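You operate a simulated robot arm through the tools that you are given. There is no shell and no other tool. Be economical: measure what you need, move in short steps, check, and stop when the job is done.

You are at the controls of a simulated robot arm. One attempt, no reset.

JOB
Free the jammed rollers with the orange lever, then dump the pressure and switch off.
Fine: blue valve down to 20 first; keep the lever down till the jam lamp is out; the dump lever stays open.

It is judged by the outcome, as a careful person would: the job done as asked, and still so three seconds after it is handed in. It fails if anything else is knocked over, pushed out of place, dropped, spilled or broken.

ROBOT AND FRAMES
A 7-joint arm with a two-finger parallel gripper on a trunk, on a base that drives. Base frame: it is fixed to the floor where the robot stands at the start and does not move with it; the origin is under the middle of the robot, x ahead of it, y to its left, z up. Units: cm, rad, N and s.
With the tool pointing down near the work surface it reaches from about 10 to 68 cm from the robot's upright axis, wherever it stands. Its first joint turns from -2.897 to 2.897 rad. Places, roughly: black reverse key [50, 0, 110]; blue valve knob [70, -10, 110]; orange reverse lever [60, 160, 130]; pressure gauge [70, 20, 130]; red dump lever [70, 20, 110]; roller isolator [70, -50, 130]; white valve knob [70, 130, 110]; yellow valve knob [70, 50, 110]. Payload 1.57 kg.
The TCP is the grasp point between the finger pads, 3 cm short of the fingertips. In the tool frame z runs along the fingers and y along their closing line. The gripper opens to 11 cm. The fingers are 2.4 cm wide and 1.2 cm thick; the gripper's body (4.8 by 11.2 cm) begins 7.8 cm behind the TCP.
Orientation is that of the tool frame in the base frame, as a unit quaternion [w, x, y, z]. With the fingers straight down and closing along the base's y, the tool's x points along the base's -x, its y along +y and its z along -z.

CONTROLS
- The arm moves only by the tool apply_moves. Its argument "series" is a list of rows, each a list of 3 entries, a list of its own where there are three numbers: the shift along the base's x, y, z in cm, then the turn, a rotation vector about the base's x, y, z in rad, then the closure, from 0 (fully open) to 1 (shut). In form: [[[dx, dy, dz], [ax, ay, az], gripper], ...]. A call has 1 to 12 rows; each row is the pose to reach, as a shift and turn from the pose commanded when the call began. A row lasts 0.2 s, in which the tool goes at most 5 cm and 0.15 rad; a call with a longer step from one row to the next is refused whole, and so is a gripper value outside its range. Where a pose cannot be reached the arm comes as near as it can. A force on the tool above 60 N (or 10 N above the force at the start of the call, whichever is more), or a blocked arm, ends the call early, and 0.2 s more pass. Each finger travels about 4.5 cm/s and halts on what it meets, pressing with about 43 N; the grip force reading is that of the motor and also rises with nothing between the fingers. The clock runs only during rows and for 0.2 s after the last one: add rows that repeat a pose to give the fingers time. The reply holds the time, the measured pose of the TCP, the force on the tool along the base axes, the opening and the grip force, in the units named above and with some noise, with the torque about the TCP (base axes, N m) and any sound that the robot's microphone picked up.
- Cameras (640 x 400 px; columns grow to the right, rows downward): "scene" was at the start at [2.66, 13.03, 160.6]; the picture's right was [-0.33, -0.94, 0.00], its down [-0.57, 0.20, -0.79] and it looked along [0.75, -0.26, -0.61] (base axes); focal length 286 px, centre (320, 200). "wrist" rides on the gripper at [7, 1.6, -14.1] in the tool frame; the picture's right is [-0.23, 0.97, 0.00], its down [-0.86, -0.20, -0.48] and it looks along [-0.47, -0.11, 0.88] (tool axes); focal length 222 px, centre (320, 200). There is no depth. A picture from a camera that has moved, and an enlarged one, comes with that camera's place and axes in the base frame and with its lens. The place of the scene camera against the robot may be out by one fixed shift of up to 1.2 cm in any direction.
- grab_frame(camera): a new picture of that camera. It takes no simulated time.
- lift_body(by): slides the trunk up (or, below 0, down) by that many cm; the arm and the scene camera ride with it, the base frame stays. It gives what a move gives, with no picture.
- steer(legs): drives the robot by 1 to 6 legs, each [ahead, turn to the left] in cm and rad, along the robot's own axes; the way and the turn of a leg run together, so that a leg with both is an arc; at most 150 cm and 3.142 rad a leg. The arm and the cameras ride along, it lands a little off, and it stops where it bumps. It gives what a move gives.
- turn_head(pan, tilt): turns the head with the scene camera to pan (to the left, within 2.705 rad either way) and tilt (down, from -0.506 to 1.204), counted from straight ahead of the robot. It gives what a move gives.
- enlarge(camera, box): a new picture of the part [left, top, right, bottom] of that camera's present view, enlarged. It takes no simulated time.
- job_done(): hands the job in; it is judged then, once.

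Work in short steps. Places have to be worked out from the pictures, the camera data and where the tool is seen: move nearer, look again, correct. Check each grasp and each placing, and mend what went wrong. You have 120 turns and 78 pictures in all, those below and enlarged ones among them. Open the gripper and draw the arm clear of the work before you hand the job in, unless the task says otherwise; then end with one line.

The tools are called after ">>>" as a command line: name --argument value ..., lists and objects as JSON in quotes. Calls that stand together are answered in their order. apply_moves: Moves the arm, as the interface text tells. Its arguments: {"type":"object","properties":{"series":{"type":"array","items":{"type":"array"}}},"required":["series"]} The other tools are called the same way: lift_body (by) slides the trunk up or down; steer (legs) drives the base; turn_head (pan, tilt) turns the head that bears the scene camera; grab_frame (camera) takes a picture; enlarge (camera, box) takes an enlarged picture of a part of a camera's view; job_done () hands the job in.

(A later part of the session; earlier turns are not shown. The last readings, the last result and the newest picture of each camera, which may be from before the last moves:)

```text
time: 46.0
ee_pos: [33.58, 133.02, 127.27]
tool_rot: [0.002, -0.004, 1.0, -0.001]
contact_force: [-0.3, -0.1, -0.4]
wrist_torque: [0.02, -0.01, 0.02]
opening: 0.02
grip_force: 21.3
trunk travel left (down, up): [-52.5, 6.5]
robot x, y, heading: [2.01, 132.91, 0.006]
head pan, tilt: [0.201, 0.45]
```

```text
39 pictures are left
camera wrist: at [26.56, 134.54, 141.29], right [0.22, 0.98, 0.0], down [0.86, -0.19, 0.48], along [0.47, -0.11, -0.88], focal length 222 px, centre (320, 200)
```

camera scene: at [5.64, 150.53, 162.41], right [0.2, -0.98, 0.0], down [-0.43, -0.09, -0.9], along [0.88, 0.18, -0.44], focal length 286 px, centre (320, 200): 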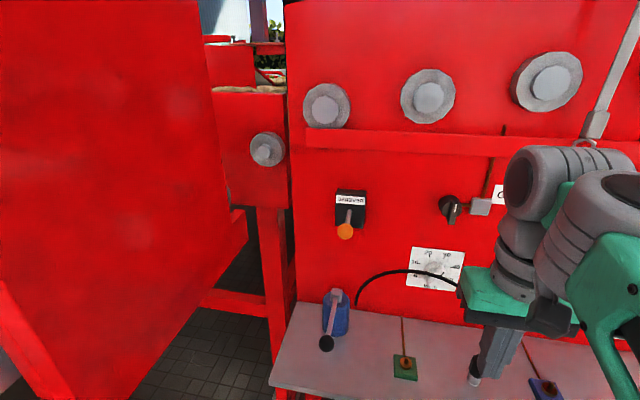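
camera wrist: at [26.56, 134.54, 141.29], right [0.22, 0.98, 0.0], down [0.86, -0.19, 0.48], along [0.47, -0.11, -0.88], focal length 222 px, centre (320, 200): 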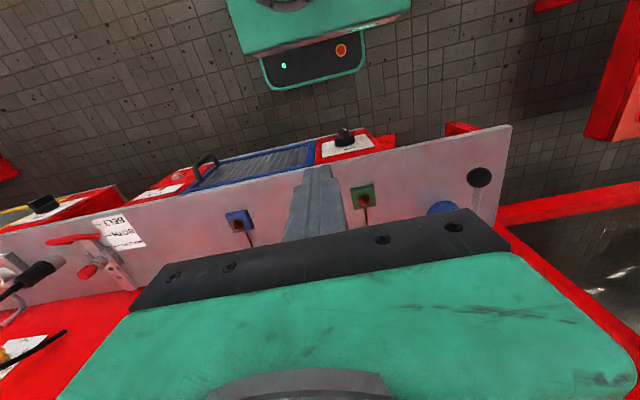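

>>> enlarge --camera "scene" --box '[300, 170, 400, 250]'

```text
5.00 times, centred on (350, 210) of scene
camera zoom: at [5.64, 150.53, 162.41], right [0.2, -0.98, 0.0], down [-0.43, -0.09, -0.9], along [0.88, 0.18, -0.44], focal length 1427 px, centre (170, 150)
```

zoom: 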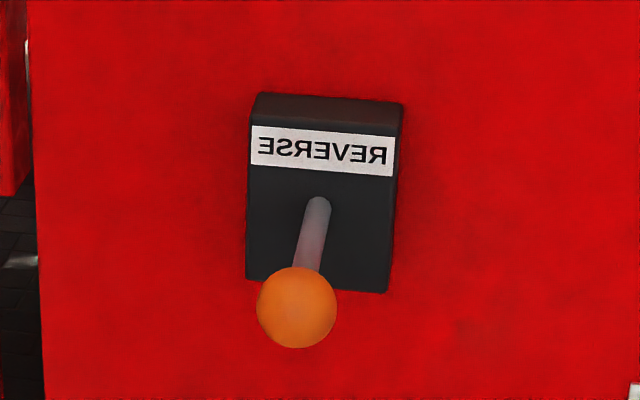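

The lever is a stick with a ball about 3.7 cm across, and I plan to grip the ball. I'll move near it and open the gripper for a wrist view.

>>> apply_moves --series '[[[1, 1, 4], [0, 0, 0], 0.5], [[3, 3, 7.5], [0, 0, 0], 0.4], [[5.5, 6, 10], [0, 0, 0], 0.4], [[8, 9, 12], [0, 0, 0], 0.4], [[10.5, 12.5, 13], [0, 0, 0], 0.4], [[13, 16, 13], [0, 0, 0], 0.4], [[15, 19, 13], [0, 0, 0], 0.4], [[16, 22, 13], [0, 0, 0], 0.4], [[16, 22, 13], [0, 0, 0], 0.4]]'

>>> grab_frame --camera "wrist"

>>> grab_frame --camera "scene"

```text
time: 48.0
ee_pos: [48.86, 154.05, 135.0]
tool_rot: [0.004, -0.004, 1.0, 0.001]
contact_force: [-1.0, -0.5, 0.5]
wrist_torque: [0.05, -0.07, 0.0]
opening: 6.6
grip_force: 0.1
out of reach, approached as far as the arm can: row 4, 5, 6, 7, 8, 9
trunk travel left (down, up): [-52.5, 6.5]
robot x, y, heading: [2.27, 132.64, 0.003]
head pan, tilt: [0.201, 0.45]
```

```text
37 pictures are left
camera wrist: at [41.78, 155.6, 149.09], right [0.22, 0.98, 0.0], down [0.85, -0.19, 0.48], along [0.47, -0.1, -0.88], focal length 222 px, centre (320, 200)
```

wrist: 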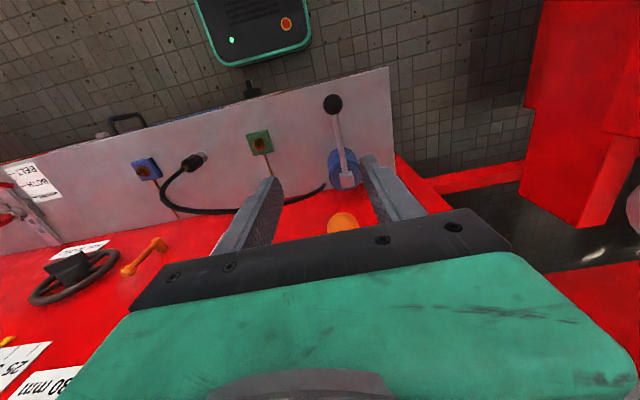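

```text
36 pictures are left
camera scene: at [5.55, 150.4, 162.42], right [0.2, -0.98, 0.0], down [-0.43, -0.09, -0.9], along [0.88, 0.18, -0.43], focal length 286 px, centre (320, 200)
```

scene: 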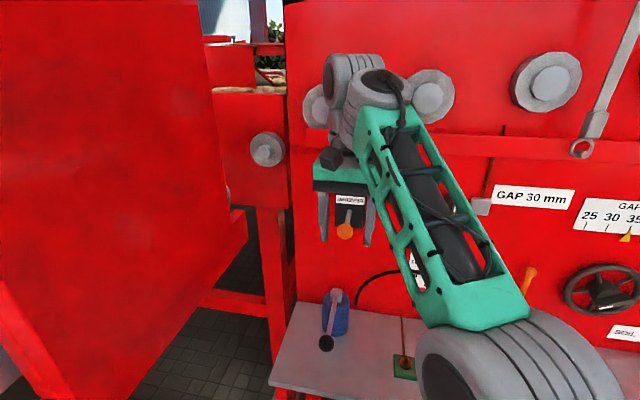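

At this height the tool-down pose is out of reach. I'll raise the trunk 6 cm and pitch the tool forward 30°.

>>> lift_body --by 6

>>> apply_moves --series '[[[0, 0, 0], [0, -0.13, 0], 0.4], [[0, 0, 0], [0, -0.26, 0], 0.4], [[0, 0, 0], [0, -0.39, 0], 0.4], [[0, 0, 0], [0, -0.52, 0], 0.4], [[0, 0, 0], [0, -0.52, 0], 0.4]]'

```text
time: 49.0
ee_pos: [48.94, 154.23, 141.02]
tool_rot: [0.002, -0.004, 1.0, -0.001]
contact_force: [-0.6, 0.6, -0.1]
wrist_torque: [0.02, -0.03, -0.01]
opening: 6.59
grip_force: 0.0
trunk travel left (down, up): [-58.5, 0.5]
robot x, y, heading: [2.55, 132.93, 0.005]
head pan, tilt: [0.201, 0.45]
```

```text
time: 50.2
ee_pos: [48.8, 154.17, 141.0]
tool_rot: [0.259, -0.004, 0.966, -0.002]
contact_force: [-1.0, -0.7, -0.1]
wrist_torque: [0.01, -0.04, 0.01]
opening: 6.61
grip_force: 0.1
trunk travel left (down, up): [-58.5, 0.5]
robot x, y, heading: [2.05, 132.67, 0.001]
head pan, tilt: [0.201, 0.45]
```

Good, now I'll take a wrist view to refine the ball's position.

>>> grab_frame --camera "wrist"

```text
35 pictures are left
camera wrist: at [35.78, 155.66, 149.71], right [0.19, 0.98, 0.11], down [0.5, -0.19, 0.84], along [0.84, -0.11, -0.53], focal length 222 px, centre (320, 200)
```

wrist: 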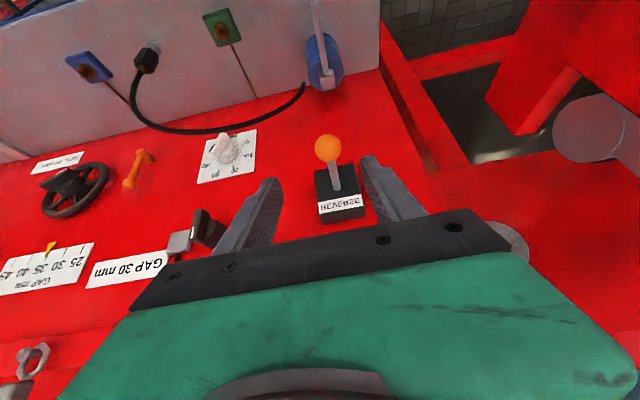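

The ball is refined to (56.0, 154.8, 129.7), and moving along the tool axis goes straight to it. I'll advance and straddle the ball.

>>> apply_moves --series '[[[2, 0.6, -3], [0, 0, 0], 0.4], [[4, 0.7, -6], [0, 0, 0], 0.4], [[5.7, 0.7, -8.6], [0, 0, 0], 0.4], [[7.2, 0.7, -11], [0, 0, 0], 0.4], [[7.2, 0.7, -11], [0, 0, 0], 0.4]]'

>>> grab_frame --camera "wrist"

```text
time: 51.4
ee_pos: [56.62, 155.64, 134.0]
tool_rot: [0.248, -0.004, 0.969, -0.004]
contact_force: [0.8, -0.5, 0.4]
wrist_torque: [0.01, -0.03, -0.01]
opening: 6.62
grip_force: 0.0
out of reach, approached as far as the arm can: row 3, 4, 5
trunk travel left (down, up): [-58.5, 0.5]
robot x, y, heading: [2.22, 132.45, 0.001]
head pan, tilt: [0.201, 0.45]
```

```text
34 pictures are left
camera wrist: at [43.61, 157.25, 143.02], right [0.19, 0.98, 0.1], down [0.52, -0.19, 0.83], along [0.83, -0.11, -0.55], focal length 222 px, centre (320, 200)
```

wrist: 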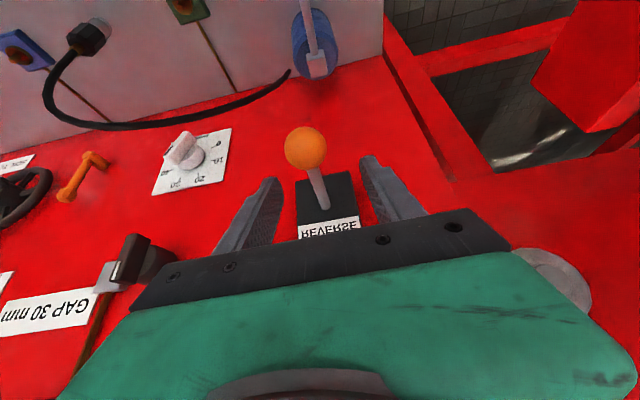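

The arm is reach-limited because the wrist sits high here. A flatter pitch (about 50° forward) lowers and pulls back the wrist, so I'll rotate while retreating slightly.

>>> apply_moves --series '[[[-1.5, -0.3, 0.5], [0, -0.13, 0], 0.4], [[-3, -0.6, 0.5], [0, -0.26, 0], 0.4], [[-4.5, -0.7, 0], [0, -0.39, 0], 0.4], [[-5, -0.7, -0.5], [0, -0.39, 0], 0.4], [[-5, -0.7, -0.5], [0, -0.39, 0], 0.4]]'

```text
time: 52.6
ee_pos: [52.57, 159.34, 148.76]
tool_rot: [0.399, -0.001, 0.917, -0.011]
contact_force: [0.4, -0.9, -0.7]
wrist_torque: [-0.03, 0.02, 0.02]
opening: 6.63
grip_force: 0.0
out of reach, approached as far as the arm can: row 1, 2, 3, 4, 5
trunk travel left (down, up): [-58.5, 0.5]
robot x, y, heading: [2.51, 133.04, 0.0]
head pan, tilt: [0.201, 0.45]
```

The yaw mismatch is likely the limiting factor, as the arm reaches to the left while the tool faces +x. I'll yaw the tool left 0.39 rad into the arm's plane.

>>> apply_moves --series '[[[0, 0, 0], [0, 0, 0.13], 0.4], [[0, 0, 0], [0, 0, 0.26], 0.4], [[0, 0, 0], [0, 0, 0.39], 0.4], [[0, 0, 0], [0, 0, 0.39], 0.4]]'

```text
time: 53.6
ee_pos: [52.55, 159.6, 150.29]
tool_rot: [0.388, -0.179, 0.902, 0.066]
contact_force: [0.1, -0.4, 0.1]
wrist_torque: [-0.04, -0.01, 0.01]
opening: 6.63
grip_force: 0.1
out of reach, approached as far as the arm can: row 1, 2, 3, 4
trunk travel left (down, up): [-58.5, 0.5]
robot x, y, heading: [1.84, 132.8, 0.003]
head pan, tilt: [0.201, 0.45]
```

>>> grab_frame --camera "scene"

```text
33 pictures are left
camera scene: at [5.66, 150.57, 168.4], right [0.2, -0.98, 0.0], down [-0.43, -0.09, -0.9], along [0.88, 0.18, -0.44], focal length 286 px, centre (320, 200)
```

scene: 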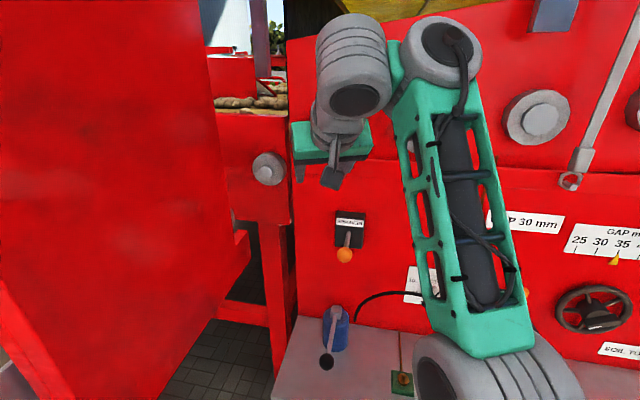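

The arm is in an awkward branch. I'll tuck it back toward the tool-down pose, then turn the whole base left so the lever is straight ahead, a configuration known to work.

>>> apply_moves --series '[[[-2, -3, 0], [-0.019, 0.114, -0.053], 0.4], [[-4, -6, 0], [-0.039, 0.229, -0.106], 0.4], [[-6, -9, -1], [-0.058, 0.343, -0.159], 0.4], [[-8, -12, -2], [-0.077, 0.458, -0.211], 0.4], [[-10, -15, -4], [-0.097, 0.572, -0.264], 0.4], [[-12, -18, -6], [-0.116, 0.687, -0.317], 0.4], [[-14, -21, -8], [-0.136, 0.802, -0.37], 0.4], [[-17, -24, -10], [-0.136, 0.802, -0.37], 0.4], [[-19, -26, -12], [-0.136, 0.802, -0.37], 0.4], [[-19, -26, -12], [-0.136, 0.802, -0.37], 0.4]]'

```text
time: 55.8
ee_pos: [33.72, 133.37, 138.21]
tool_rot: [0.006, 0.0, 1.0, 0.0]
contact_force: [0.1, -0.6, -0.9]
wrist_torque: [-0.01, 0.0, 0.0]
opening: 6.63
grip_force: 0.1
trunk travel left (down, up): [-58.5, 0.5]
robot x, y, heading: [1.92, 132.69, 0.001]
head pan, tilt: [0.201, 0.45]
```

>>> steer --legs '[[0, 0.388]]'

```text
time: 57.4
ee_pos: [31.13, 145.38, 138.21]
tool_rot: [0.006, -0.191, 0.982, 0.001]
contact_force: [-0.2, -0.5, -0.5]
wrist_torque: [0.0, 0.0, -0.02]
opening: 6.6
grip_force: 0.1
trunk travel left (down, up): [-58.5, 0.5]
robot x, y, heading: [2.31, 132.77, 0.39]
head pan, tilt: [0.201, 0.45]
```

The lever is now straight ahead. I'll advance radially while pitching the tool to about 45° forward.

>>> apply_moves --series '[[[2.2, 0.9, 1], [0.05, -0.12, 0], 0.4], [[4.4, 1.8, 1.5], [0.1, -0.24, 0], 0.4], [[6.6, 2.6, 1.5], [0.15, -0.36, 0], 0.4], [[8.8, 3.5, 1], [0.2, -0.48, 0], 0.4], [[11.5, 4.5, 0], [0.25, -0.6, 0], 0.4], [[14, 5.4, -1], [0.304, -0.74, 0], 0.4], [[17, 6.5, -2], [0.304, -0.74, 0], 0.4], [[20.2, 7.7, -3.6], [0.304, -0.74, 0], 0.4], [[20.2, 7.7, -3.6], [0.304, -0.74, 0], 0.4]]'

>>> grab_frame --camera "wrist"

```text
time: 58.6
ee_pos: [45.66, 151.72, 135.96]
tool_rot: [0.27, -0.195, 0.941, 0.064]
contact_force: [-1.7, -1.3, 1.1]
wrist_torque: [0.04, -0.14, -0.05]
opening: 6.57
grip_force: 0.2
trunk travel left (down, up): [-58.5, 0.5]
robot x, y, heading: [2.19, 132.69, 0.382]
head pan, tilt: [0.201, 0.45]
stopped in row 6: the arm was blocked; the commanded pose is now the measured one
```

```text
32 pictures are left
camera wrist: at [32.81, 147.65, 144.2], right [-0.21, 0.97, 0.14], down [0.52, -0.01, 0.86], along [0.83, 0.25, -0.5], focal length 222 px, centre (320, 200)
```

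wrist: 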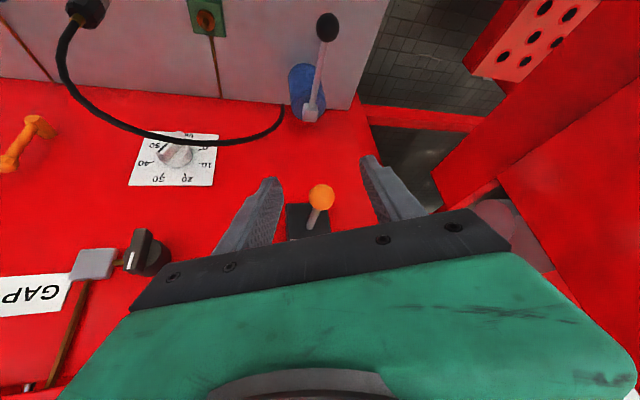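

Pitching is limited while close in, but 31° pitch is enough. I'll extend to just above the ball along the radial direction.

>>> apply_moves --series '[[[3, 0.9, 0], [0, 0, 0], 0.4], [[6, 1.8, -0.5], [0, 0, 0], 0.4], [[7.4, 2.2, -1], [0, 0, 0], 0.4], [[7.4, 2.2, -1], [0, 0, 0], 0.4]]'

>>> grab_frame --camera "wrist"

```text
time: 59.6
ee_pos: [53.57, 153.97, 135.13]
tool_rot: [0.265, -0.194, 0.942, 0.063]
contact_force: [0.9, -0.2, 0.1]
wrist_torque: [-0.01, -0.01, 0.02]
opening: 6.62
grip_force: 0.0
trunk travel left (down, up): [-58.5, 0.5]
robot x, y, heading: [2.01, 132.88, 0.388]
head pan, tilt: [0.201, 0.45]
```

```text
31 pictures are left
camera wrist: at [40.75, 149.87, 143.52], right [-0.21, 0.97, 0.14], down [0.52, -0.01, 0.85], along [0.83, 0.25, -0.51], focal length 222 px, centre (320, 200)
```

wrist: 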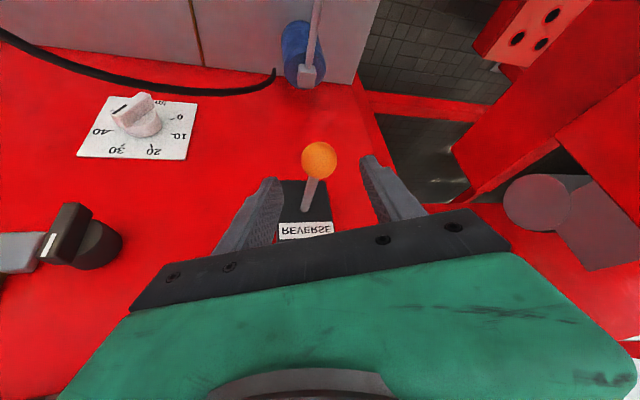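

Ball is confirmed at (56.1, 155.1, 129.7), so I'll move down onto it.

>>> apply_moves --series '[[[1.2, 0.5, -2.6], [0, 0, 0], 0.4], [[2.5, 1.1, -5.2], [0, 0, 0], 0.4], [[2.5, 1.1, -5.2], [0, 0, 0], 0.4]]'

>>> grab_frame --camera "wrist"

```text
time: 60.4
ee_pos: [56.04, 155.15, 130.01]
tool_rot: [0.265, -0.194, 0.942, 0.063]
contact_force: [0.2, -0.5, 0.7]
wrist_torque: [0.0, -0.01, 0.03]
opening: 6.6
grip_force: 0.0
trunk travel left (down, up): [-58.5, 0.5]
robot x, y, heading: [2.4, 132.32, 0.387]
head pan, tilt: [0.201, 0.45]
```

```text
30 pictures are left
camera wrist: at [43.18, 151.06, 138.38], right [-0.21, 0.97, 0.14], down [0.52, -0.01, 0.85], along [0.83, 0.25, -0.51], focal length 222 px, centre (320, 200)
```

wrist: 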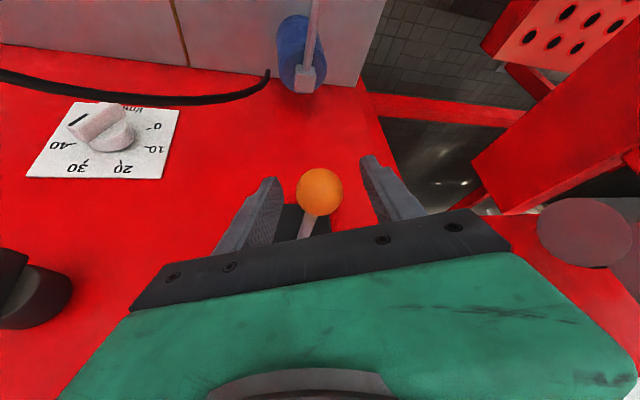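

The ball sits between the fingers. I'll close on it and aim the head at the lamp.

>>> apply_moves --series '[[[0, 0, 0], [0, 0, 0], 0.7], [[0, 0, 0], [0, 0, 0], 0.8], [[0, 0, 0], [0, 0, 0], 0.8], [[0, 0, 0], [0, 0, 0], 0.8]]'

>>> turn_head --pan -1.55 --tilt 0.15

>>> grab_frame --camera "scene"

```text
time: 61.4
ee_pos: [56.09, 155.13, 129.95]
tool_rot: [0.265, -0.194, 0.942, 0.063]
contact_force: [0.5, 0.0, -0.4]
wrist_torque: [0.02, 0.04, 0.04]
opening: 3.32
grip_force: 31.8
trunk travel left (down, up): [-58.5, 0.5]
robot x, y, heading: [2.12, 132.54, 0.39]
head pan, tilt: [0.201, 0.45]
```

```text
time: 63.2
ee_pos: [56.02, 155.02, 130.12]
tool_rot: [0.265, -0.194, 0.942, 0.063]
contact_force: [-0.4, 1.0, 0.9]
wrist_torque: [0.0, -0.01, 0.01]
opening: 3.29
grip_force: 40.7
trunk travel left (down, up): [-58.5, 0.5]
robot x, y, heading: [2.05, 132.73, 0.389]
head pan, tilt: [-1.55, 0.15]
```

```text
29 pictures are left
camera scene: at [-5.07, 136.76, 171.2], right [-0.92, -0.4, 0.0], down [-0.06, 0.14, -0.99], along [0.39, -0.91, -0.15], focal length 286 px, centre (320, 200)
```

scene: 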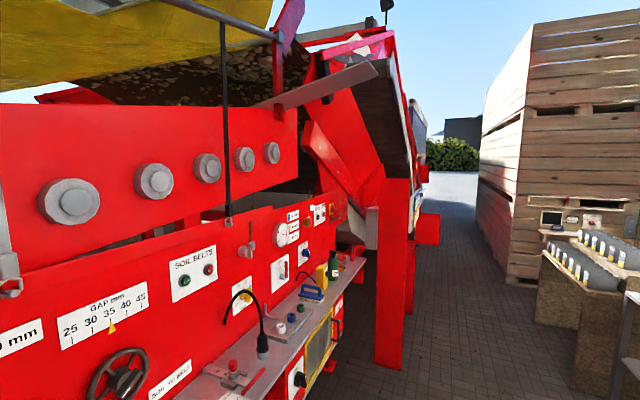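

Gripped (3.3 cm on the ball). I'll zoom on the lamp and blue valve from here.

>>> enlarge --camera "scene" --box '[265, 190, 355, 290]'

```text
4.00 times, centred on (310, 240) of scene
camera zoom: at [-5.07, 136.76, 171.2], right [-0.92, -0.4, 0.0], down [-0.06, 0.14, -0.99], along [0.39, -0.91, -0.15], focal length 1142 px, centre (360, 40)
```

zoom: 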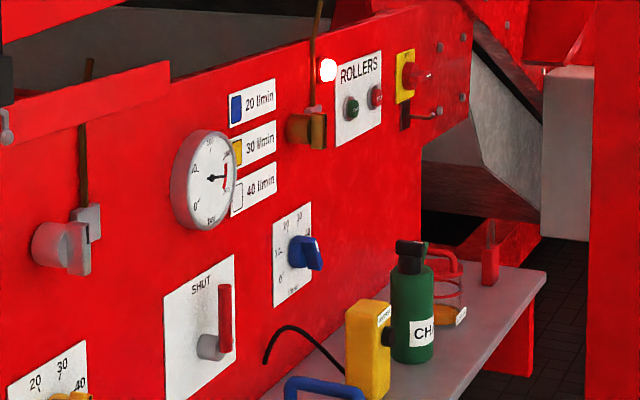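

The lamp is lit and visible from here. Now I'll press the lever down gradually along its likely arc.

>>> apply_moves --series '[[[0.2, 0, -0.8], [0, 0, 0], 0.8], [[0.5, 0, -1.6], [0, 0, 0], 0.8], [[0.9, 0, -2.4], [0, 0, 0], 0.8], [[1.3, 0, -3.2], [0, 0, 0], 0.8], [[1.3, 0, -3.2], [0, 0, 0], 0.8]]'

>>> enlarge --camera "scene" --box '[300, 190, 360, 240]'

>>> grab_frame --camera "wrist"

```text
time: 64.4
ee_pos: [57.26, 155.38, 126.77]
tool_rot: [0.264, -0.194, 0.943, 0.062]
contact_force: [-8.2, 11.8, -3.3]
wrist_torque: [-0.14, 0.06, -0.08]
opening: 3.44
grip_force: 6.6
trunk travel left (down, up): [-58.5, 0.5]
robot x, y, heading: [2.4, 132.37, 0.393]
head pan, tilt: [-1.55, 0.15]
```

```text
8.00 times, centred on (330, 215) of scene
camera zoom: at [-5.2, 137.0, 171.18], right [-0.92, -0.4, 0.0], down [-0.06, 0.14, -0.99], along [0.39, -0.91, -0.15], focal length 2284 px, centre (240, 80)
```

zoom: 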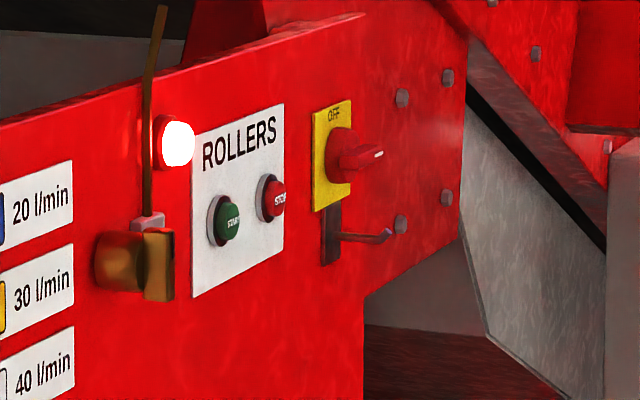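

```text
26 pictures are left
camera wrist: at [44.38, 151.32, 135.12], right [-0.21, 0.97, 0.13], down [0.52, 0.0, 0.85], along [0.83, 0.25, -0.51], focal length 222 px, centre (320, 200)
```

wrist: 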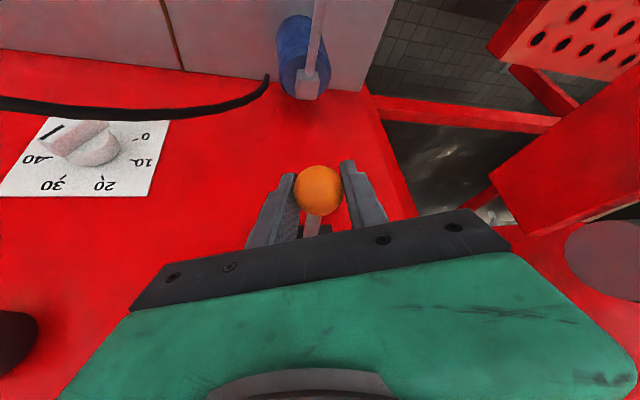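

The ball follows and the lamp is still on. I'll press further toward the stop and hold.

>>> apply_moves --series '[[[0.4, 0, -0.7], [0, 0, 0], 0.85], [[0.9, 0, -1.4], [0, 0, 0], 0.85], [[1.4, 0, -2.0], [0, 0, 0], 0.85], [[1.4, 0, -2.0], [0, 0, 0], 0.85], [[1.4, 0, -2.0], [0, 0, 0], 0.85], [[1.4, 0, -2.0], [0, 0, 0], 0.85]]'

>>> enlarge --camera "scene" --box '[300, 190, 360, 240]'

```text
time: 65.8
ee_pos: [58.0, 155.62, 125.31]
tool_rot: [0.269, -0.196, 0.941, 0.063]
contact_force: [-27.0, 29.5, 30.9]
wrist_torque: [-0.11, 0.17, -0.38]
opening: 3.31
grip_force: 41.2
trunk travel left (down, up): [-58.5, 0.5]
robot x, y, heading: [2.42, 132.67, 0.393]
head pan, tilt: [-1.55, 0.15]
```

```text
8.00 times, centred on (330, 215) of scene
camera zoom: at [-5.9, 137.21, 171.17], right [-0.92, -0.4, 0.0], down [-0.06, 0.13, -0.99], along [0.4, -0.91, -0.14], focal length 2284 px, centre (240, 80)
```

zoom: 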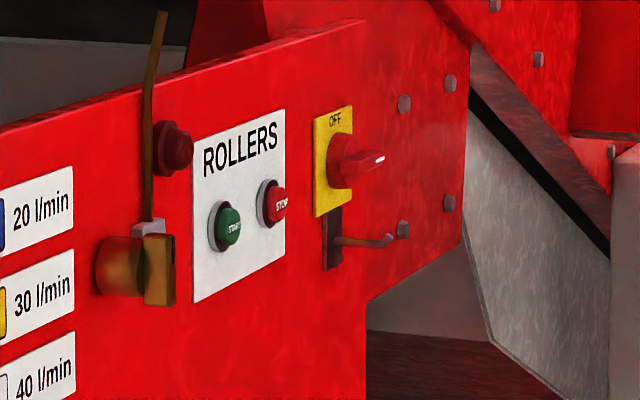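

The lamp is out, with the lever at its stop. I'll hold a moment longer, then check the lamp again.

>>> apply_moves --series '[[[0, 0, 0], [0, 0, 0], 0.85], [[0, 0, 0], [0, 0, 0], 0.85], [[0, 0, 0], [0, 0, 0], 0.85], [[0, 0, 0], [0, 0, 0], 0.85], [[0, 0, 0], [0, 0, 0], 0.85], [[0, 0, 0], [0, 0, 0], 0.85]]'

>>> enlarge --camera "scene" --box '[270, 190, 360, 265]'

```text
time: 67.2
ee_pos: [58.08, 155.66, 125.17]
tool_rot: [0.269, -0.196, 0.941, 0.062]
contact_force: [-21.0, 30.6, 31.1]
wrist_torque: [-0.18, 0.23, -0.47]
opening: 3.27
grip_force: 41.5
trunk travel left (down, up): [-58.5, 0.5]
robot x, y, heading: [2.02, 132.86, 0.394]
head pan, tilt: [-1.55, 0.15]
```

```text
5.33 times, centred on (315, 228) of scene
camera zoom: at [-5.83, 137.28, 171.16], right [-0.92, -0.4, 0.0], down [-0.06, 0.13, -0.99], along [0.4, -0.91, -0.14], focal length 1522 px, centre (347, 53)
```

zoom: 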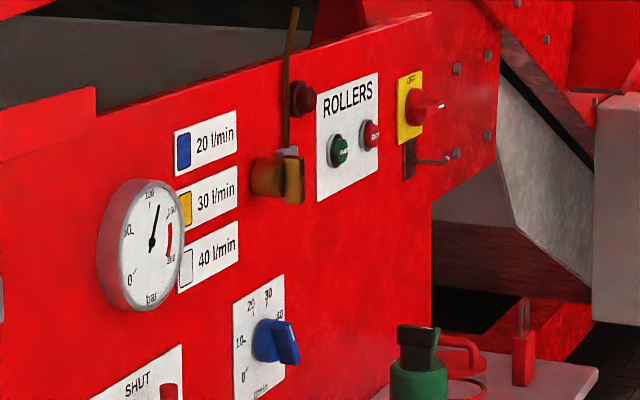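

The lamp stays out and the gauge has dropped to about 115. I'll let the lever rise back, open, and withdraw along the tool axis.

>>> apply_moves --series '[[[-0.7, -0.1, 1.2], [0, 0, 0], 0.85], [[-1.4, -0.1, 2.6], [0, 0, 0], 0.8], [[-2.1, -0.1, 3.9], [0, 0, 0], 0.8], [[-2.6, -0.1, 5.2], [0, 0, 0], 0.8], [[-2.6, -0.1, 5.2], [0, 0, 0], 0.4], [[-2.6, -0.1, 5.2], [0, 0, 0], 0.3], [[-2.6, -0.1, 5.2], [0, 0, 0], 0.3], [[-4, -0.7, 8], [0, 0, 0], 0.3], [[-5.5, -1.4, 11], [0, 0, 0], 0.3], [[-9, -3, 12], [0, 0, 0], 0.3], [[-13, -5, 12], [0, 0, 0], 0.3], [[-13, -5, 12], [0, 0, 0], 0.3]]'

>>> enlarge --camera "scene" --box '[270, 190, 360, 265]'

>>> grab_frame --camera "wrist"

```text
time: 69.8
ee_pos: [45.72, 150.09, 136.83]
tool_rot: [0.264, -0.194, 0.943, 0.063]
contact_force: [0.4, 0.2, -0.4]
wrist_torque: [-0.02, 0.02, -0.02]
opening: 7.71
grip_force: 0.1
trunk travel left (down, up): [-58.5, 0.5]
robot x, y, heading: [2.23, 133.08, 0.391]
head pan, tilt: [-1.55, 0.15]
```

```text
5.33 times, centred on (315, 228) of scene
camera zoom: at [-5.08, 136.83, 171.2], right [-0.92, -0.4, 0.0], down [-0.06, 0.14, -0.99], along [0.39, -0.91, -0.15], focal length 1522 px, centre (347, 53)
```

zoom: 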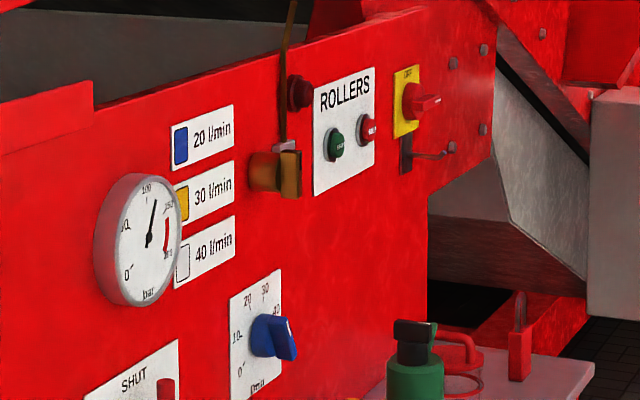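

```text
22 pictures are left
camera wrist: at [32.94, 146.09, 145.21], right [-0.21, 0.97, 0.14], down [0.52, -0.01, 0.85], along [0.83, 0.25, -0.51], focal length 222 px, centre (320, 200)
```

wrist: 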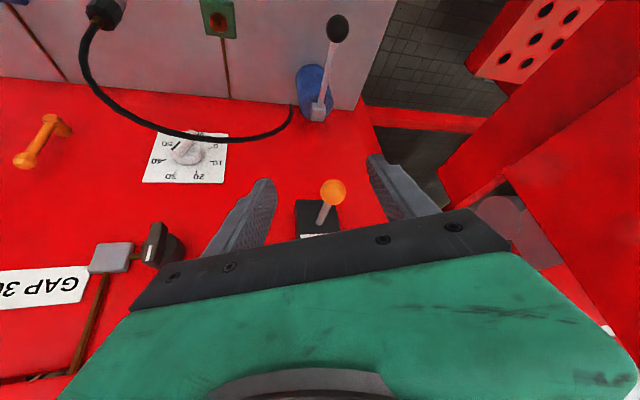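

Lamp out and lever sprung back up. I'll tuck the arm and drive back toward the dump lever.

>>> apply_moves --series '[[[-3, -1, 0.5], [-0.05, 0.12, 0], 0.6], [[-6, -2, 1], [-0.1, 0.24, 0], 1], [[-9, -3.2, 1], [-0.15, 0.36, 0], 1], [[-12, -4.3, 1], [-0.2, 0.48, 0], 1], [[-15, -5.5, 1], [-0.208, 0.506, 0], 1], [[-15, -5.5, 1], [-0.208, 0.506, 0], 1]]'

>>> steer --legs '[[0, -1.961], [118, 0], [0, 1.571]]'

>>> lift_body --by -6

>>> turn_head --pan -0.1 --tilt 0.45

>>> grab_frame --camera "scene"

```text
time: 71.2
ee_pos: [32.81, 144.82, 128.36]
tool_rot: [0.0, -0.198, 0.98, 0.012]
contact_force: [0.3, 0.8, -0.1]
wrist_torque: [0.0, 0.02, 0.0]
opening: 0.0
grip_force: 21.5
out of reach, approached as far as the arm can: row 2, 3, 4, 5, 6
trunk travel left (down, up): [-58.5, 0.5]
robot x, y, heading: [2.43, 132.78, 0.384]
head pan, tilt: [-1.55, 0.15]
```

```text
time: 85.7
ee_pos: [30.56, 12.8, 128.55]
tool_rot: [0.003, 0.025, 1.0, 0.012]
contact_force: [0.6, -0.2, 0.0]
wrist_torque: [-0.03, -0.01, -0.02]
opening: 0.0
grip_force: 21.0
trunk travel left (down, up): [-58.5, 0.5]
robot x, y, heading: [-1.98, 14.86, -0.062]
head pan, tilt: [-1.55, 0.15]
```

```text
time: 86.7
ee_pos: [30.64, 12.69, 122.49]
tool_rot: [0.003, 0.024, 1.0, 0.013]
contact_force: [0.7, 0.6, -0.8]
wrist_torque: [-0.01, 0.0, 0.0]
opening: 0.0
grip_force: 21.2
trunk travel left (down, up): [-52.5, 6.5]
robot x, y, heading: [-2.58, 14.77, -0.06]
head pan, tilt: [-1.55, 0.15]
```

```text
time: 88.3
ee_pos: [30.65, 12.65, 122.26]
tool_rot: [0.002, 0.024, 1.0, 0.013]
contact_force: [0.1, 0.7, 0.7]
wrist_torque: [0.01, 0.01, 0.01]
opening: 0.01
grip_force: 21.4
trunk travel left (down, up): [-52.5, 6.5]
robot x, y, heading: [-2.35, 15.15, -0.06]
head pan, tilt: [-0.099, 0.45]
```

```text
21 pictures are left
camera scene: at [2.09, 29.82, 162.41], right [-0.16, -0.99, 0.0], down [-0.43, 0.07, -0.9], along [0.89, -0.14, -0.44], focal length 286 px, centre (320, 200)
```

scene: 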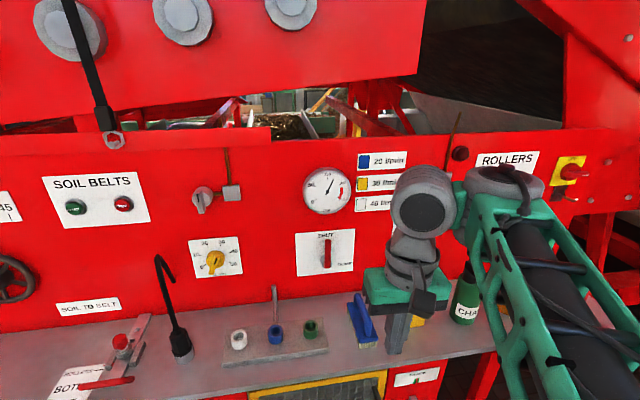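

Handle localized from the earlier views: pivot ~(y 16.7, z 111), tip ~z 118, x ≈ 64.7. I'll drive ahead 2.5 cm and extend the arm to the left of the handle, then pitch.

>>> steer --legs '[[2.5, 0.06]]'

>>> apply_moves --series '[[[4, 1.5, 1], [0, 0, 0], 1], [[8, 3, 2], [0, 0, 0], 1], [[12, 4.5, 2.5], [0, 0, 0], 1], [[16, 6, 3], [0, 0, 0], 1], [[19, 7, 3], [0, -0.13, 0], 1], [[20, 7, 3], [0, -0.26, 0], 1], [[21, 7, 3], [0, -0.39, 0], 1], [[22, 7, 3], [0, -0.52, 0], 1], [[22, 7, 3], [0, -0.52, 0], 1]]'

>>> grab_frame --camera "wrist"

```text
time: 89.1
ee_pos: [33.17, 14.52, 122.42]
tool_rot: [0.002, -0.005, 1.0, 0.012]
contact_force: [-0.2, -0.8, 0.7]
wrist_torque: [-0.01, -0.01, -0.01]
opening: 0.0
grip_force: 21.3
trunk travel left (down, up): [-52.5, 6.5]
robot x, y, heading: [0.19, 14.94, -0.003]
head pan, tilt: [-0.099, 0.45]
```

```text
time: 91.1
ee_pos: [55.12, 21.56, 125.4]
tool_rot: [0.26, -0.007, 0.966, 0.01]
contact_force: [0.5, -0.1, 0.3]
wrist_torque: [-0.02, -0.05, -0.01]
opening: 0.01
grip_force: 20.9
out of reach, approached as far as the arm can: row 1, 2, 3
trunk travel left (down, up): [-52.5, 6.5]
robot x, y, heading: [0.02, 14.88, 0.0]
head pan, tilt: [-0.099, 0.45]
```

```text
20 pictures are left
camera wrist: at [42.0, 22.74, 134.14], right [0.18, 0.98, 0.13], down [0.5, -0.2, 0.84], along [0.85, -0.08, -0.53], focal length 222 px, centre (320, 200)
```

wrist: 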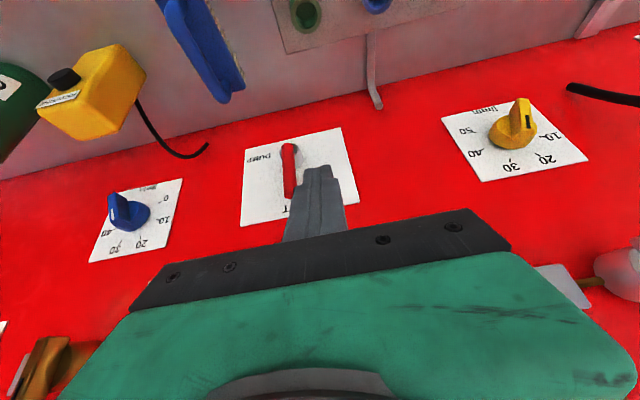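

Handle confirmed at y≈17. I'll lower to its left side, then push the top end right and round on an arc toward DUMP.

>>> apply_moves --series '[[[3, 0, -3], [0, 0, 0], 1], [[6, -1, -5.5], [0, 0, 0], 1], [[8.4, -1.5, -6.6], [0, 0, 0], 1], [[8.4, -3, -6.6], [0, 0, 0], 1], [[8.4, -4.0, -6.6], [0, 0, 0], 1], [[8.4, -4.9, -6.7], [0, 0, 0], 1], [[8.4, -5.8, -7.1], [0, 0, 0], 1], [[8.4, -6.7, -7.6], [0, 0, 0], 1]]'

>>> grab_frame --camera "wrist"

```text
time: 92.9
ee_pos: [63.57, 14.74, 117.85]
tool_rot: [0.259, -0.008, 0.966, 0.01]
contact_force: [-0.9, 1.5, 0.0]
wrist_torque: [0.06, 0.02, 0.03]
opening: 0.01
grip_force: 21.6
out of reach, approached as far as the arm can: row 1, 2
trunk travel left (down, up): [-52.5, 6.5]
robot x, y, heading: [0.41, 14.46, -0.001]
head pan, tilt: [-0.099, 0.45]
```

```text
19 pictures are left
camera wrist: at [50.4, 15.9, 126.53], right [0.18, 0.98, 0.13], down [0.5, -0.2, 0.84], along [0.84, -0.08, -0.53], focal length 222 px, centre (320, 200)
```

wrist: 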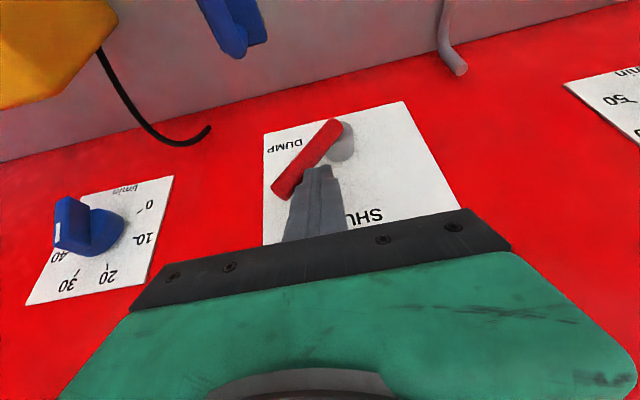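

The dump handle is turning. The blue knob looks different from here, though, so I'll zoom in on it.

>>> enlarge --camera "wrist" --box '[10, 160, 190, 310]'

```text
2.67 times, centred on (100, 235) of wrist
camera zoom: at [50.4, 15.9, 126.53], right [0.18, 0.98, 0.13], down [0.5, -0.2, 0.84], along [0.84, -0.08, -0.53], focal length 592 px, centre (907, 107)
```

zoom: 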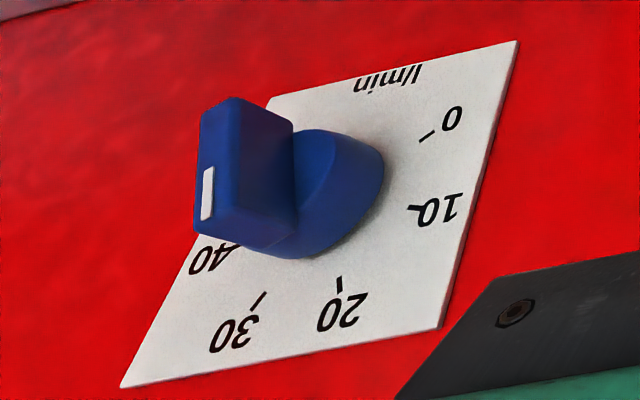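

Computed from this oblique view, the pointer is still ~25° left of vertical, so 20 is fine. I'll continue the dump handle round to horizontal.

>>> apply_moves --series '[[[0, -0.7, -0.7], [0, 0, 0], 1], [[0, -1.3, -1.5], [0, 0, 0], 1], [[0, -1.7, -2.4], [0, 0, 0], 1], [[0, -1.9, -3.3], [0, 0, 0], 1], [[0, -1.9, -3.9], [0, 0, 0], 1], [[0, -1.9, -3.9], [0, 0, 0], 1]]'

>>> grab_frame --camera "wrist"

```text
time: 94.3
ee_pos: [63.58, 12.99, 113.99]
tool_rot: [0.259, -0.008, 0.966, 0.011]
contact_force: [-0.6, 0.1, 0.7]
wrist_torque: [0.01, -0.02, -0.01]
opening: 0.0
grip_force: 21.4
trunk travel left (down, up): [-52.5, 6.5]
robot x, y, heading: [0.1, 14.63, -0.002]
head pan, tilt: [-0.099, 0.45]
```

```text
17 pictures are left
camera wrist: at [50.43, 14.01, 122.6], right [0.18, 0.98, 0.13], down [0.51, -0.2, 0.84], along [0.84, -0.08, -0.53], focal length 222 px, centre (320, 200)
```

wrist: 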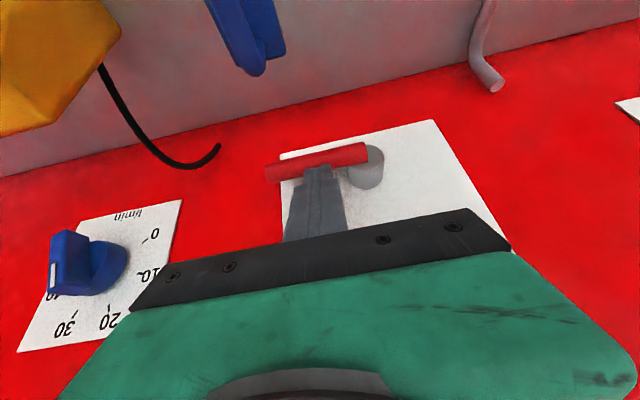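

The handle is parallel to the plate's bottom edge (about 90°). I'll press a little more to feel for the stop, then read the gauge.

>>> apply_moves --series '[[[0, 0, -0.4], [0, 0, 0], 1], [[0, 0, -0.4], [0, 0, 0], 1]]'

>>> enlarge --camera "scene" --box '[280, 140, 420, 280]'

```text
time: 94.9
ee_pos: [63.56, 12.95, 113.87]
tool_rot: [0.261, -0.009, 0.965, 0.011]
contact_force: [-0.9, -2.9, 12.8]
wrist_torque: [-0.15, -0.11, 0.02]
opening: 0.0
grip_force: 21.2
trunk travel left (down, up): [-52.5, 6.5]
robot x, y, heading: [-0.19, 14.94, -0.003]
head pan, tilt: [-0.099, 0.45]
```

```text
2.86 times, centred on (350, 210) of scene
camera zoom: at [3.64, 29.92, 162.43], right [-0.1, -0.99, 0.0], down [-0.43, 0.04, -0.9], along [0.9, -0.09, -0.43], focal length 816 px, centre (234, 171)
```

zoom: 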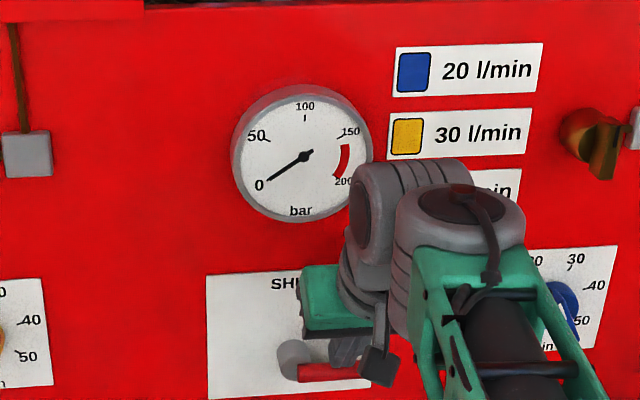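

Stop felt and gauge at 0, so the dump is open. I'll withdraw up and back and tuck the arm.

>>> apply_moves --series '[[[0, 0.3, 3], [0, 0, 0], 1], [[-2, 0.5, 6.5], [0, 0, 0], 1], [[-6, 0.8, 9], [0, 0, 0], 1], [[-11, 1, 9], [0, 0.1, 0], 1], [[-15, 1.2, 8], [0, 0.22, 0], 1], [[-19, 1.4, 7], [0, 0.35, 0], 1], [[-23, 1.6, 6], [0, 0.48, 0], 1], [[-27, 1.8, 6], [0, 0.52, 0], 1], [[-31, 2, 6], [0, 0.52, 0], 1], [[-33, 2, 7], [0, 0.52, 0], 1], [[-33, 2, 7], [0, 0.52, 0], 1]]'

>>> turn_head --pan -0.9 --tilt 0.5

>>> grab_frame --camera "scene"

```text
time: 97.3
ee_pos: [30.47, 14.82, 120.52]
tool_rot: [0.002, -0.004, 1.0, 0.012]
contact_force: [0.2, 0.1, 0.5]
wrist_torque: [-0.01, 0.04, -0.03]
opening: 0.0
grip_force: 21.2
trunk travel left (down, up): [-52.5, 6.5]
robot x, y, heading: [0.04, 15.16, 0.003]
head pan, tilt: [-0.099, 0.45]
```

```text
time: 98.5
ee_pos: [30.39, 14.86, 120.53]
tool_rot: [0.001, -0.005, 1.0, 0.012]
contact_force: [-0.1, -0.5, -0.1]
wrist_torque: [-0.03, 0.04, -0.05]
opening: 0.03
grip_force: 21.2
trunk travel left (down, up): [-52.5, 6.5]
robot x, y, heading: [0.28, 15.32, -0.003]
head pan, tilt: [-0.901, 0.499]
```

```text
15 pictures are left
camera scene: at [0.25, 23.74, 161.96], right [-0.78, -0.62, 0.0], down [-0.3, 0.38, -0.88], along [0.55, -0.69, -0.48], focal length 286 px, centre (320, 200)
```

scene: 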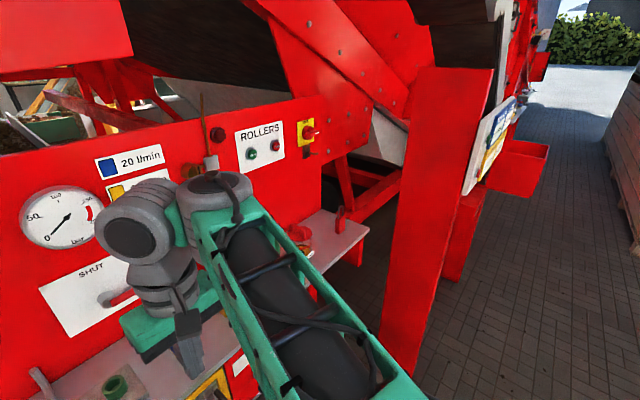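

Gauge reads 0. There's a red post near (28, -85), so I'll stop at y≈-30 and aim the base at the isolator from there.

>>> steer --legs '[[0, -1.47], [45, 0], [0, 1.12]]'

>>> lift_body --by 6

>>> turn_head --pan 0.0 --tilt 0.35

>>> grab_frame --camera "scene"

```text
time: 107.5
ee_pos: [32.7, -40.55, 120.4]
tool_rot: [0.003, 0.18, 0.984, 0.012]
contact_force: [0.0, -0.4, -0.9]
wrist_torque: [-0.01, 0.0, -0.01]
opening: 0.0
grip_force: 21.7
trunk travel left (down, up): [-52.5, 6.5]
robot x, y, heading: [4.28, -29.49, -0.373]
head pan, tilt: [-0.901, 0.499]
```

```text
time: 108.5
ee_pos: [32.59, -40.7, 126.49]
tool_rot: [0.004, 0.179, 0.984, 0.012]
contact_force: [-0.7, 0.1, -0.2]
wrist_torque: [0.0, 0.0, -0.01]
opening: 0.01
grip_force: 21.6
trunk travel left (down, up): [-58.5, 0.5]
robot x, y, heading: [3.83, -29.66, -0.374]
head pan, tilt: [-0.901, 0.499]
```

```text
time: 109.8
ee_pos: [32.69, -40.71, 126.55]
tool_rot: [0.004, 0.18, 0.984, 0.011]
contact_force: [0.5, 0.6, -1.1]
wrist_torque: [-0.02, -0.01, -0.03]
opening: 0.0
grip_force: 20.8
trunk travel left (down, up): [-58.5, 0.5]
robot x, y, heading: [4.52, -29.51, -0.37]
head pan, tilt: [0.0, 0.351]
```

```text
14 pictures are left
camera scene: at [13.55, -15.97, 169.33], right [-0.36, -0.93, 0.0], down [-0.32, 0.13, -0.94], along [0.87, -0.34, -0.34], focal length 286 px, centre (320, 200)
```

scene: 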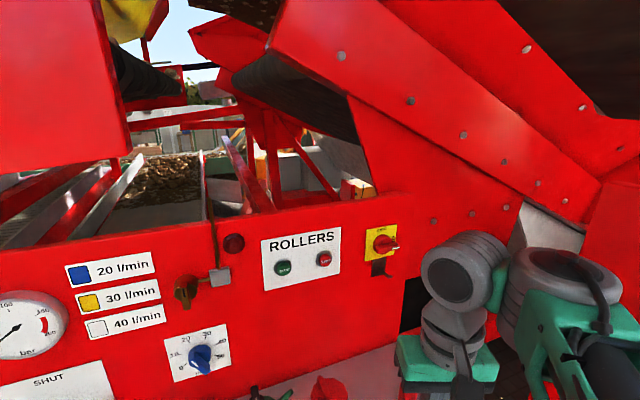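

>>> enlarge --camera "scene" --box '[340, 210, 420, 280]'

>>> enlarge --camera "scene" --box '[160, 320, 240, 390]'

```text
5.71 times, centred on (380, 245) of scene
camera zoom: at [13.55, -15.97, 169.33], right [-0.36, -0.93, 0.0], down [-0.32, 0.13, -0.94], along [0.87, -0.34, -0.34], focal length 1631 px, centre (-23, -57)
```

zoom: 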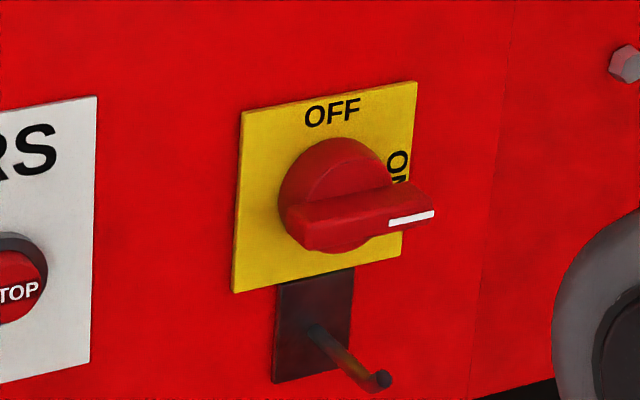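

```text
5.71 times, centred on (200, 355) of scene
camera zoom: at [13.55, -15.97, 169.33], right [-0.36, -0.93, 0.0], down [-0.32, 0.13, -0.94], along [0.87, -0.34, -0.34], focal length 1631 px, centre (1006, -686)
```

zoom: 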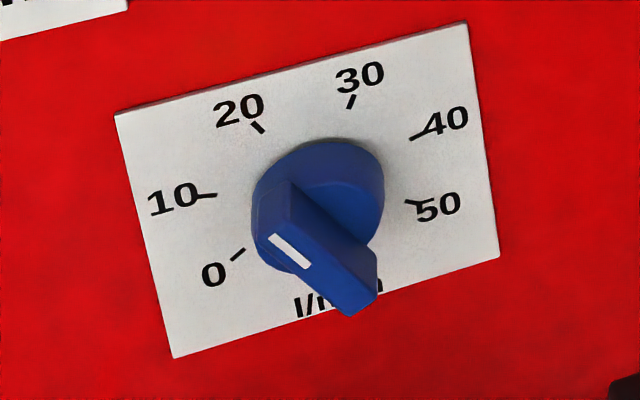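

Blue reads almost exactly 20 here. The isolator handle points to ON (right) and OFF is up, so it needs a 90° counter-clockwise turn, using the same two-push technique. I'll extend the arm toward it.

>>> apply_moves --series '[[[4, -1.2, 0], [0, 0, 0], 1], [[8, -2.2, 1], [0, 0, 0], 1], [[12, -3.2, 2], [0, 0, 0], 1], [[15, -4, 3], [-0.047, -0.121, 0], 1], [[17, -4.6, 5], [-0.094, -0.242, 0], 1], [[19, -5.2, 7], [-0.141, -0.363, 0], 1], [[20, -5.6, 9], [-0.188, -0.485, 0], 1], [[21, -6, 11], [-0.22, -0.57, 0], 1], [[21, -6, 13], [-0.22, -0.57, 0], 1], [[21, -6, 13], [-0.22, -0.57, 0], 1]]'

>>> grab_frame --camera "wrist"

```text
time: 112.0
ee_pos: [53.67, -46.53, 139.61]
tool_rot: [0.3, 0.168, 0.938, -0.046]
contact_force: [0.7, -0.1, -0.3]
wrist_torque: [0.01, 0.0, -0.01]
opening: 0.03
grip_force: 21.7
trunk travel left (down, up): [-58.5, 0.5]
robot x, y, heading: [3.97, -29.51, -0.37]
head pan, tilt: [0.0, 0.351]
```

```text
11 pictures are left
camera wrist: at [41.11, -40.53, 147.02], right [0.51, 0.85, 0.15], down [0.32, -0.34, 0.88], along [0.8, -0.4, -0.45], focal length 222 px, centre (320, 200)
```

wrist: 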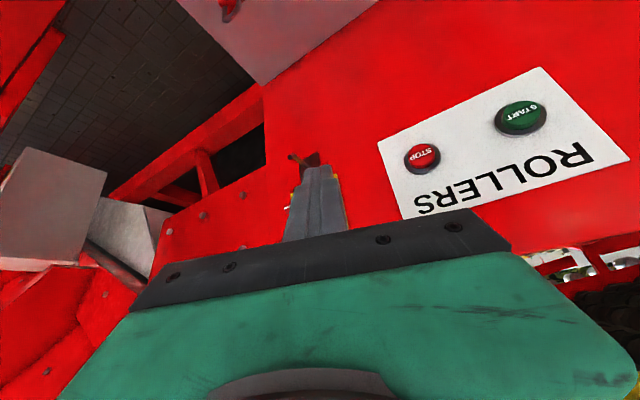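

The finger hides the isolator, so I'll shift the hand 7 cm left for a clear view.

>>> apply_moves --series '[[[0, 3.5, 0], [0, 0, 0], 1], [[0, 7, 0], [0, 0, 0], 1], [[0, 7, 0], [0, 0, 0], 1]]'

>>> enlarge --camera "wrist" --box '[130, 120, 330, 245]'

```text
time: 112.8
ee_pos: [53.39, -39.61, 139.57]
tool_rot: [0.3, 0.168, 0.938, -0.045]
contact_force: [0.3, -0.1, 0.6]
wrist_torque: [0.02, 0.03, -0.01]
opening: 0.0
grip_force: 21.3
trunk travel left (down, up): [-58.5, 0.5]
robot x, y, heading: [4.23, -29.33, -0.37]
head pan, tilt: [0.0, 0.351]
```

```text
3.20 times, centred on (230, 182) of wrist
camera zoom: at [40.95, -33.57, 147.05], right [0.51, 0.85, 0.15], down [0.32, -0.35, 0.88], along [0.8, -0.4, -0.45], focal length 711 px, centre (608, 256)
```

zoom: 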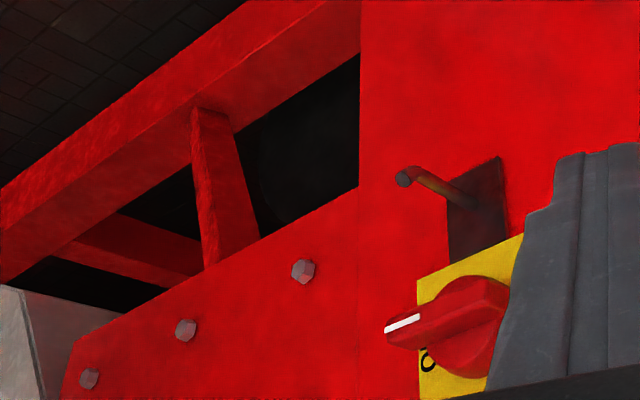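

Isolator centre ≈ (y -53.9, z 133.6), bar face x≈63. I'll position the fingertip above the bar's left end.

>>> apply_moves --series '[[[1, -4, 0.3], [0, 0, 0], 1], [[3, -7.5, 0.3], [0, 0, 0], 1], [[6, -10, 0.3], [0, 0, 0], 1], [[8.8, -10.7, 0.2], [0, 0, 0], 1], [[8.8, -10.7, 0.2], [0, 0, 0], 1]]'

>>> enlarge --camera "wrist" --box '[200, 60, 440, 210]'

```text
time: 114.0
ee_pos: [62.3, -50.21, 139.72]
tool_rot: [0.3, 0.168, 0.938, -0.045]
contact_force: [0.7, 0.1, 0.3]
wrist_torque: [0.0, 0.03, 0.01]
opening: 0.0
grip_force: 21.3
trunk travel left (down, up): [-58.5, 0.5]
robot x, y, heading: [4.09, -29.52, -0.375]
head pan, tilt: [0.0, 0.351]
```

```text
2.67 times, centred on (320, 135) of wrist
camera zoom: at [49.95, -44.12, 147.28], right [0.51, 0.85, 0.15], down [0.32, -0.34, 0.88], along [0.8, -0.4, -0.45], focal length 592 px, centre (320, 373)
```

zoom: 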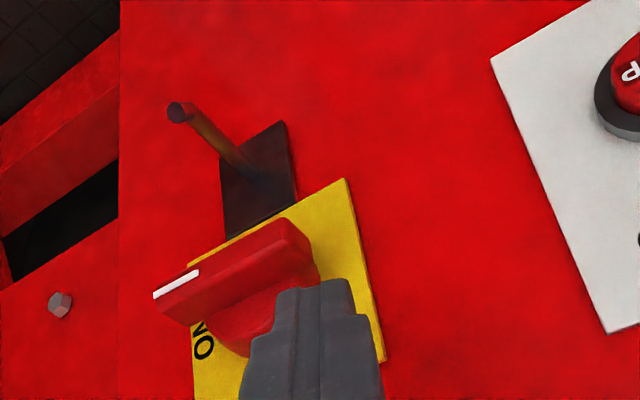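

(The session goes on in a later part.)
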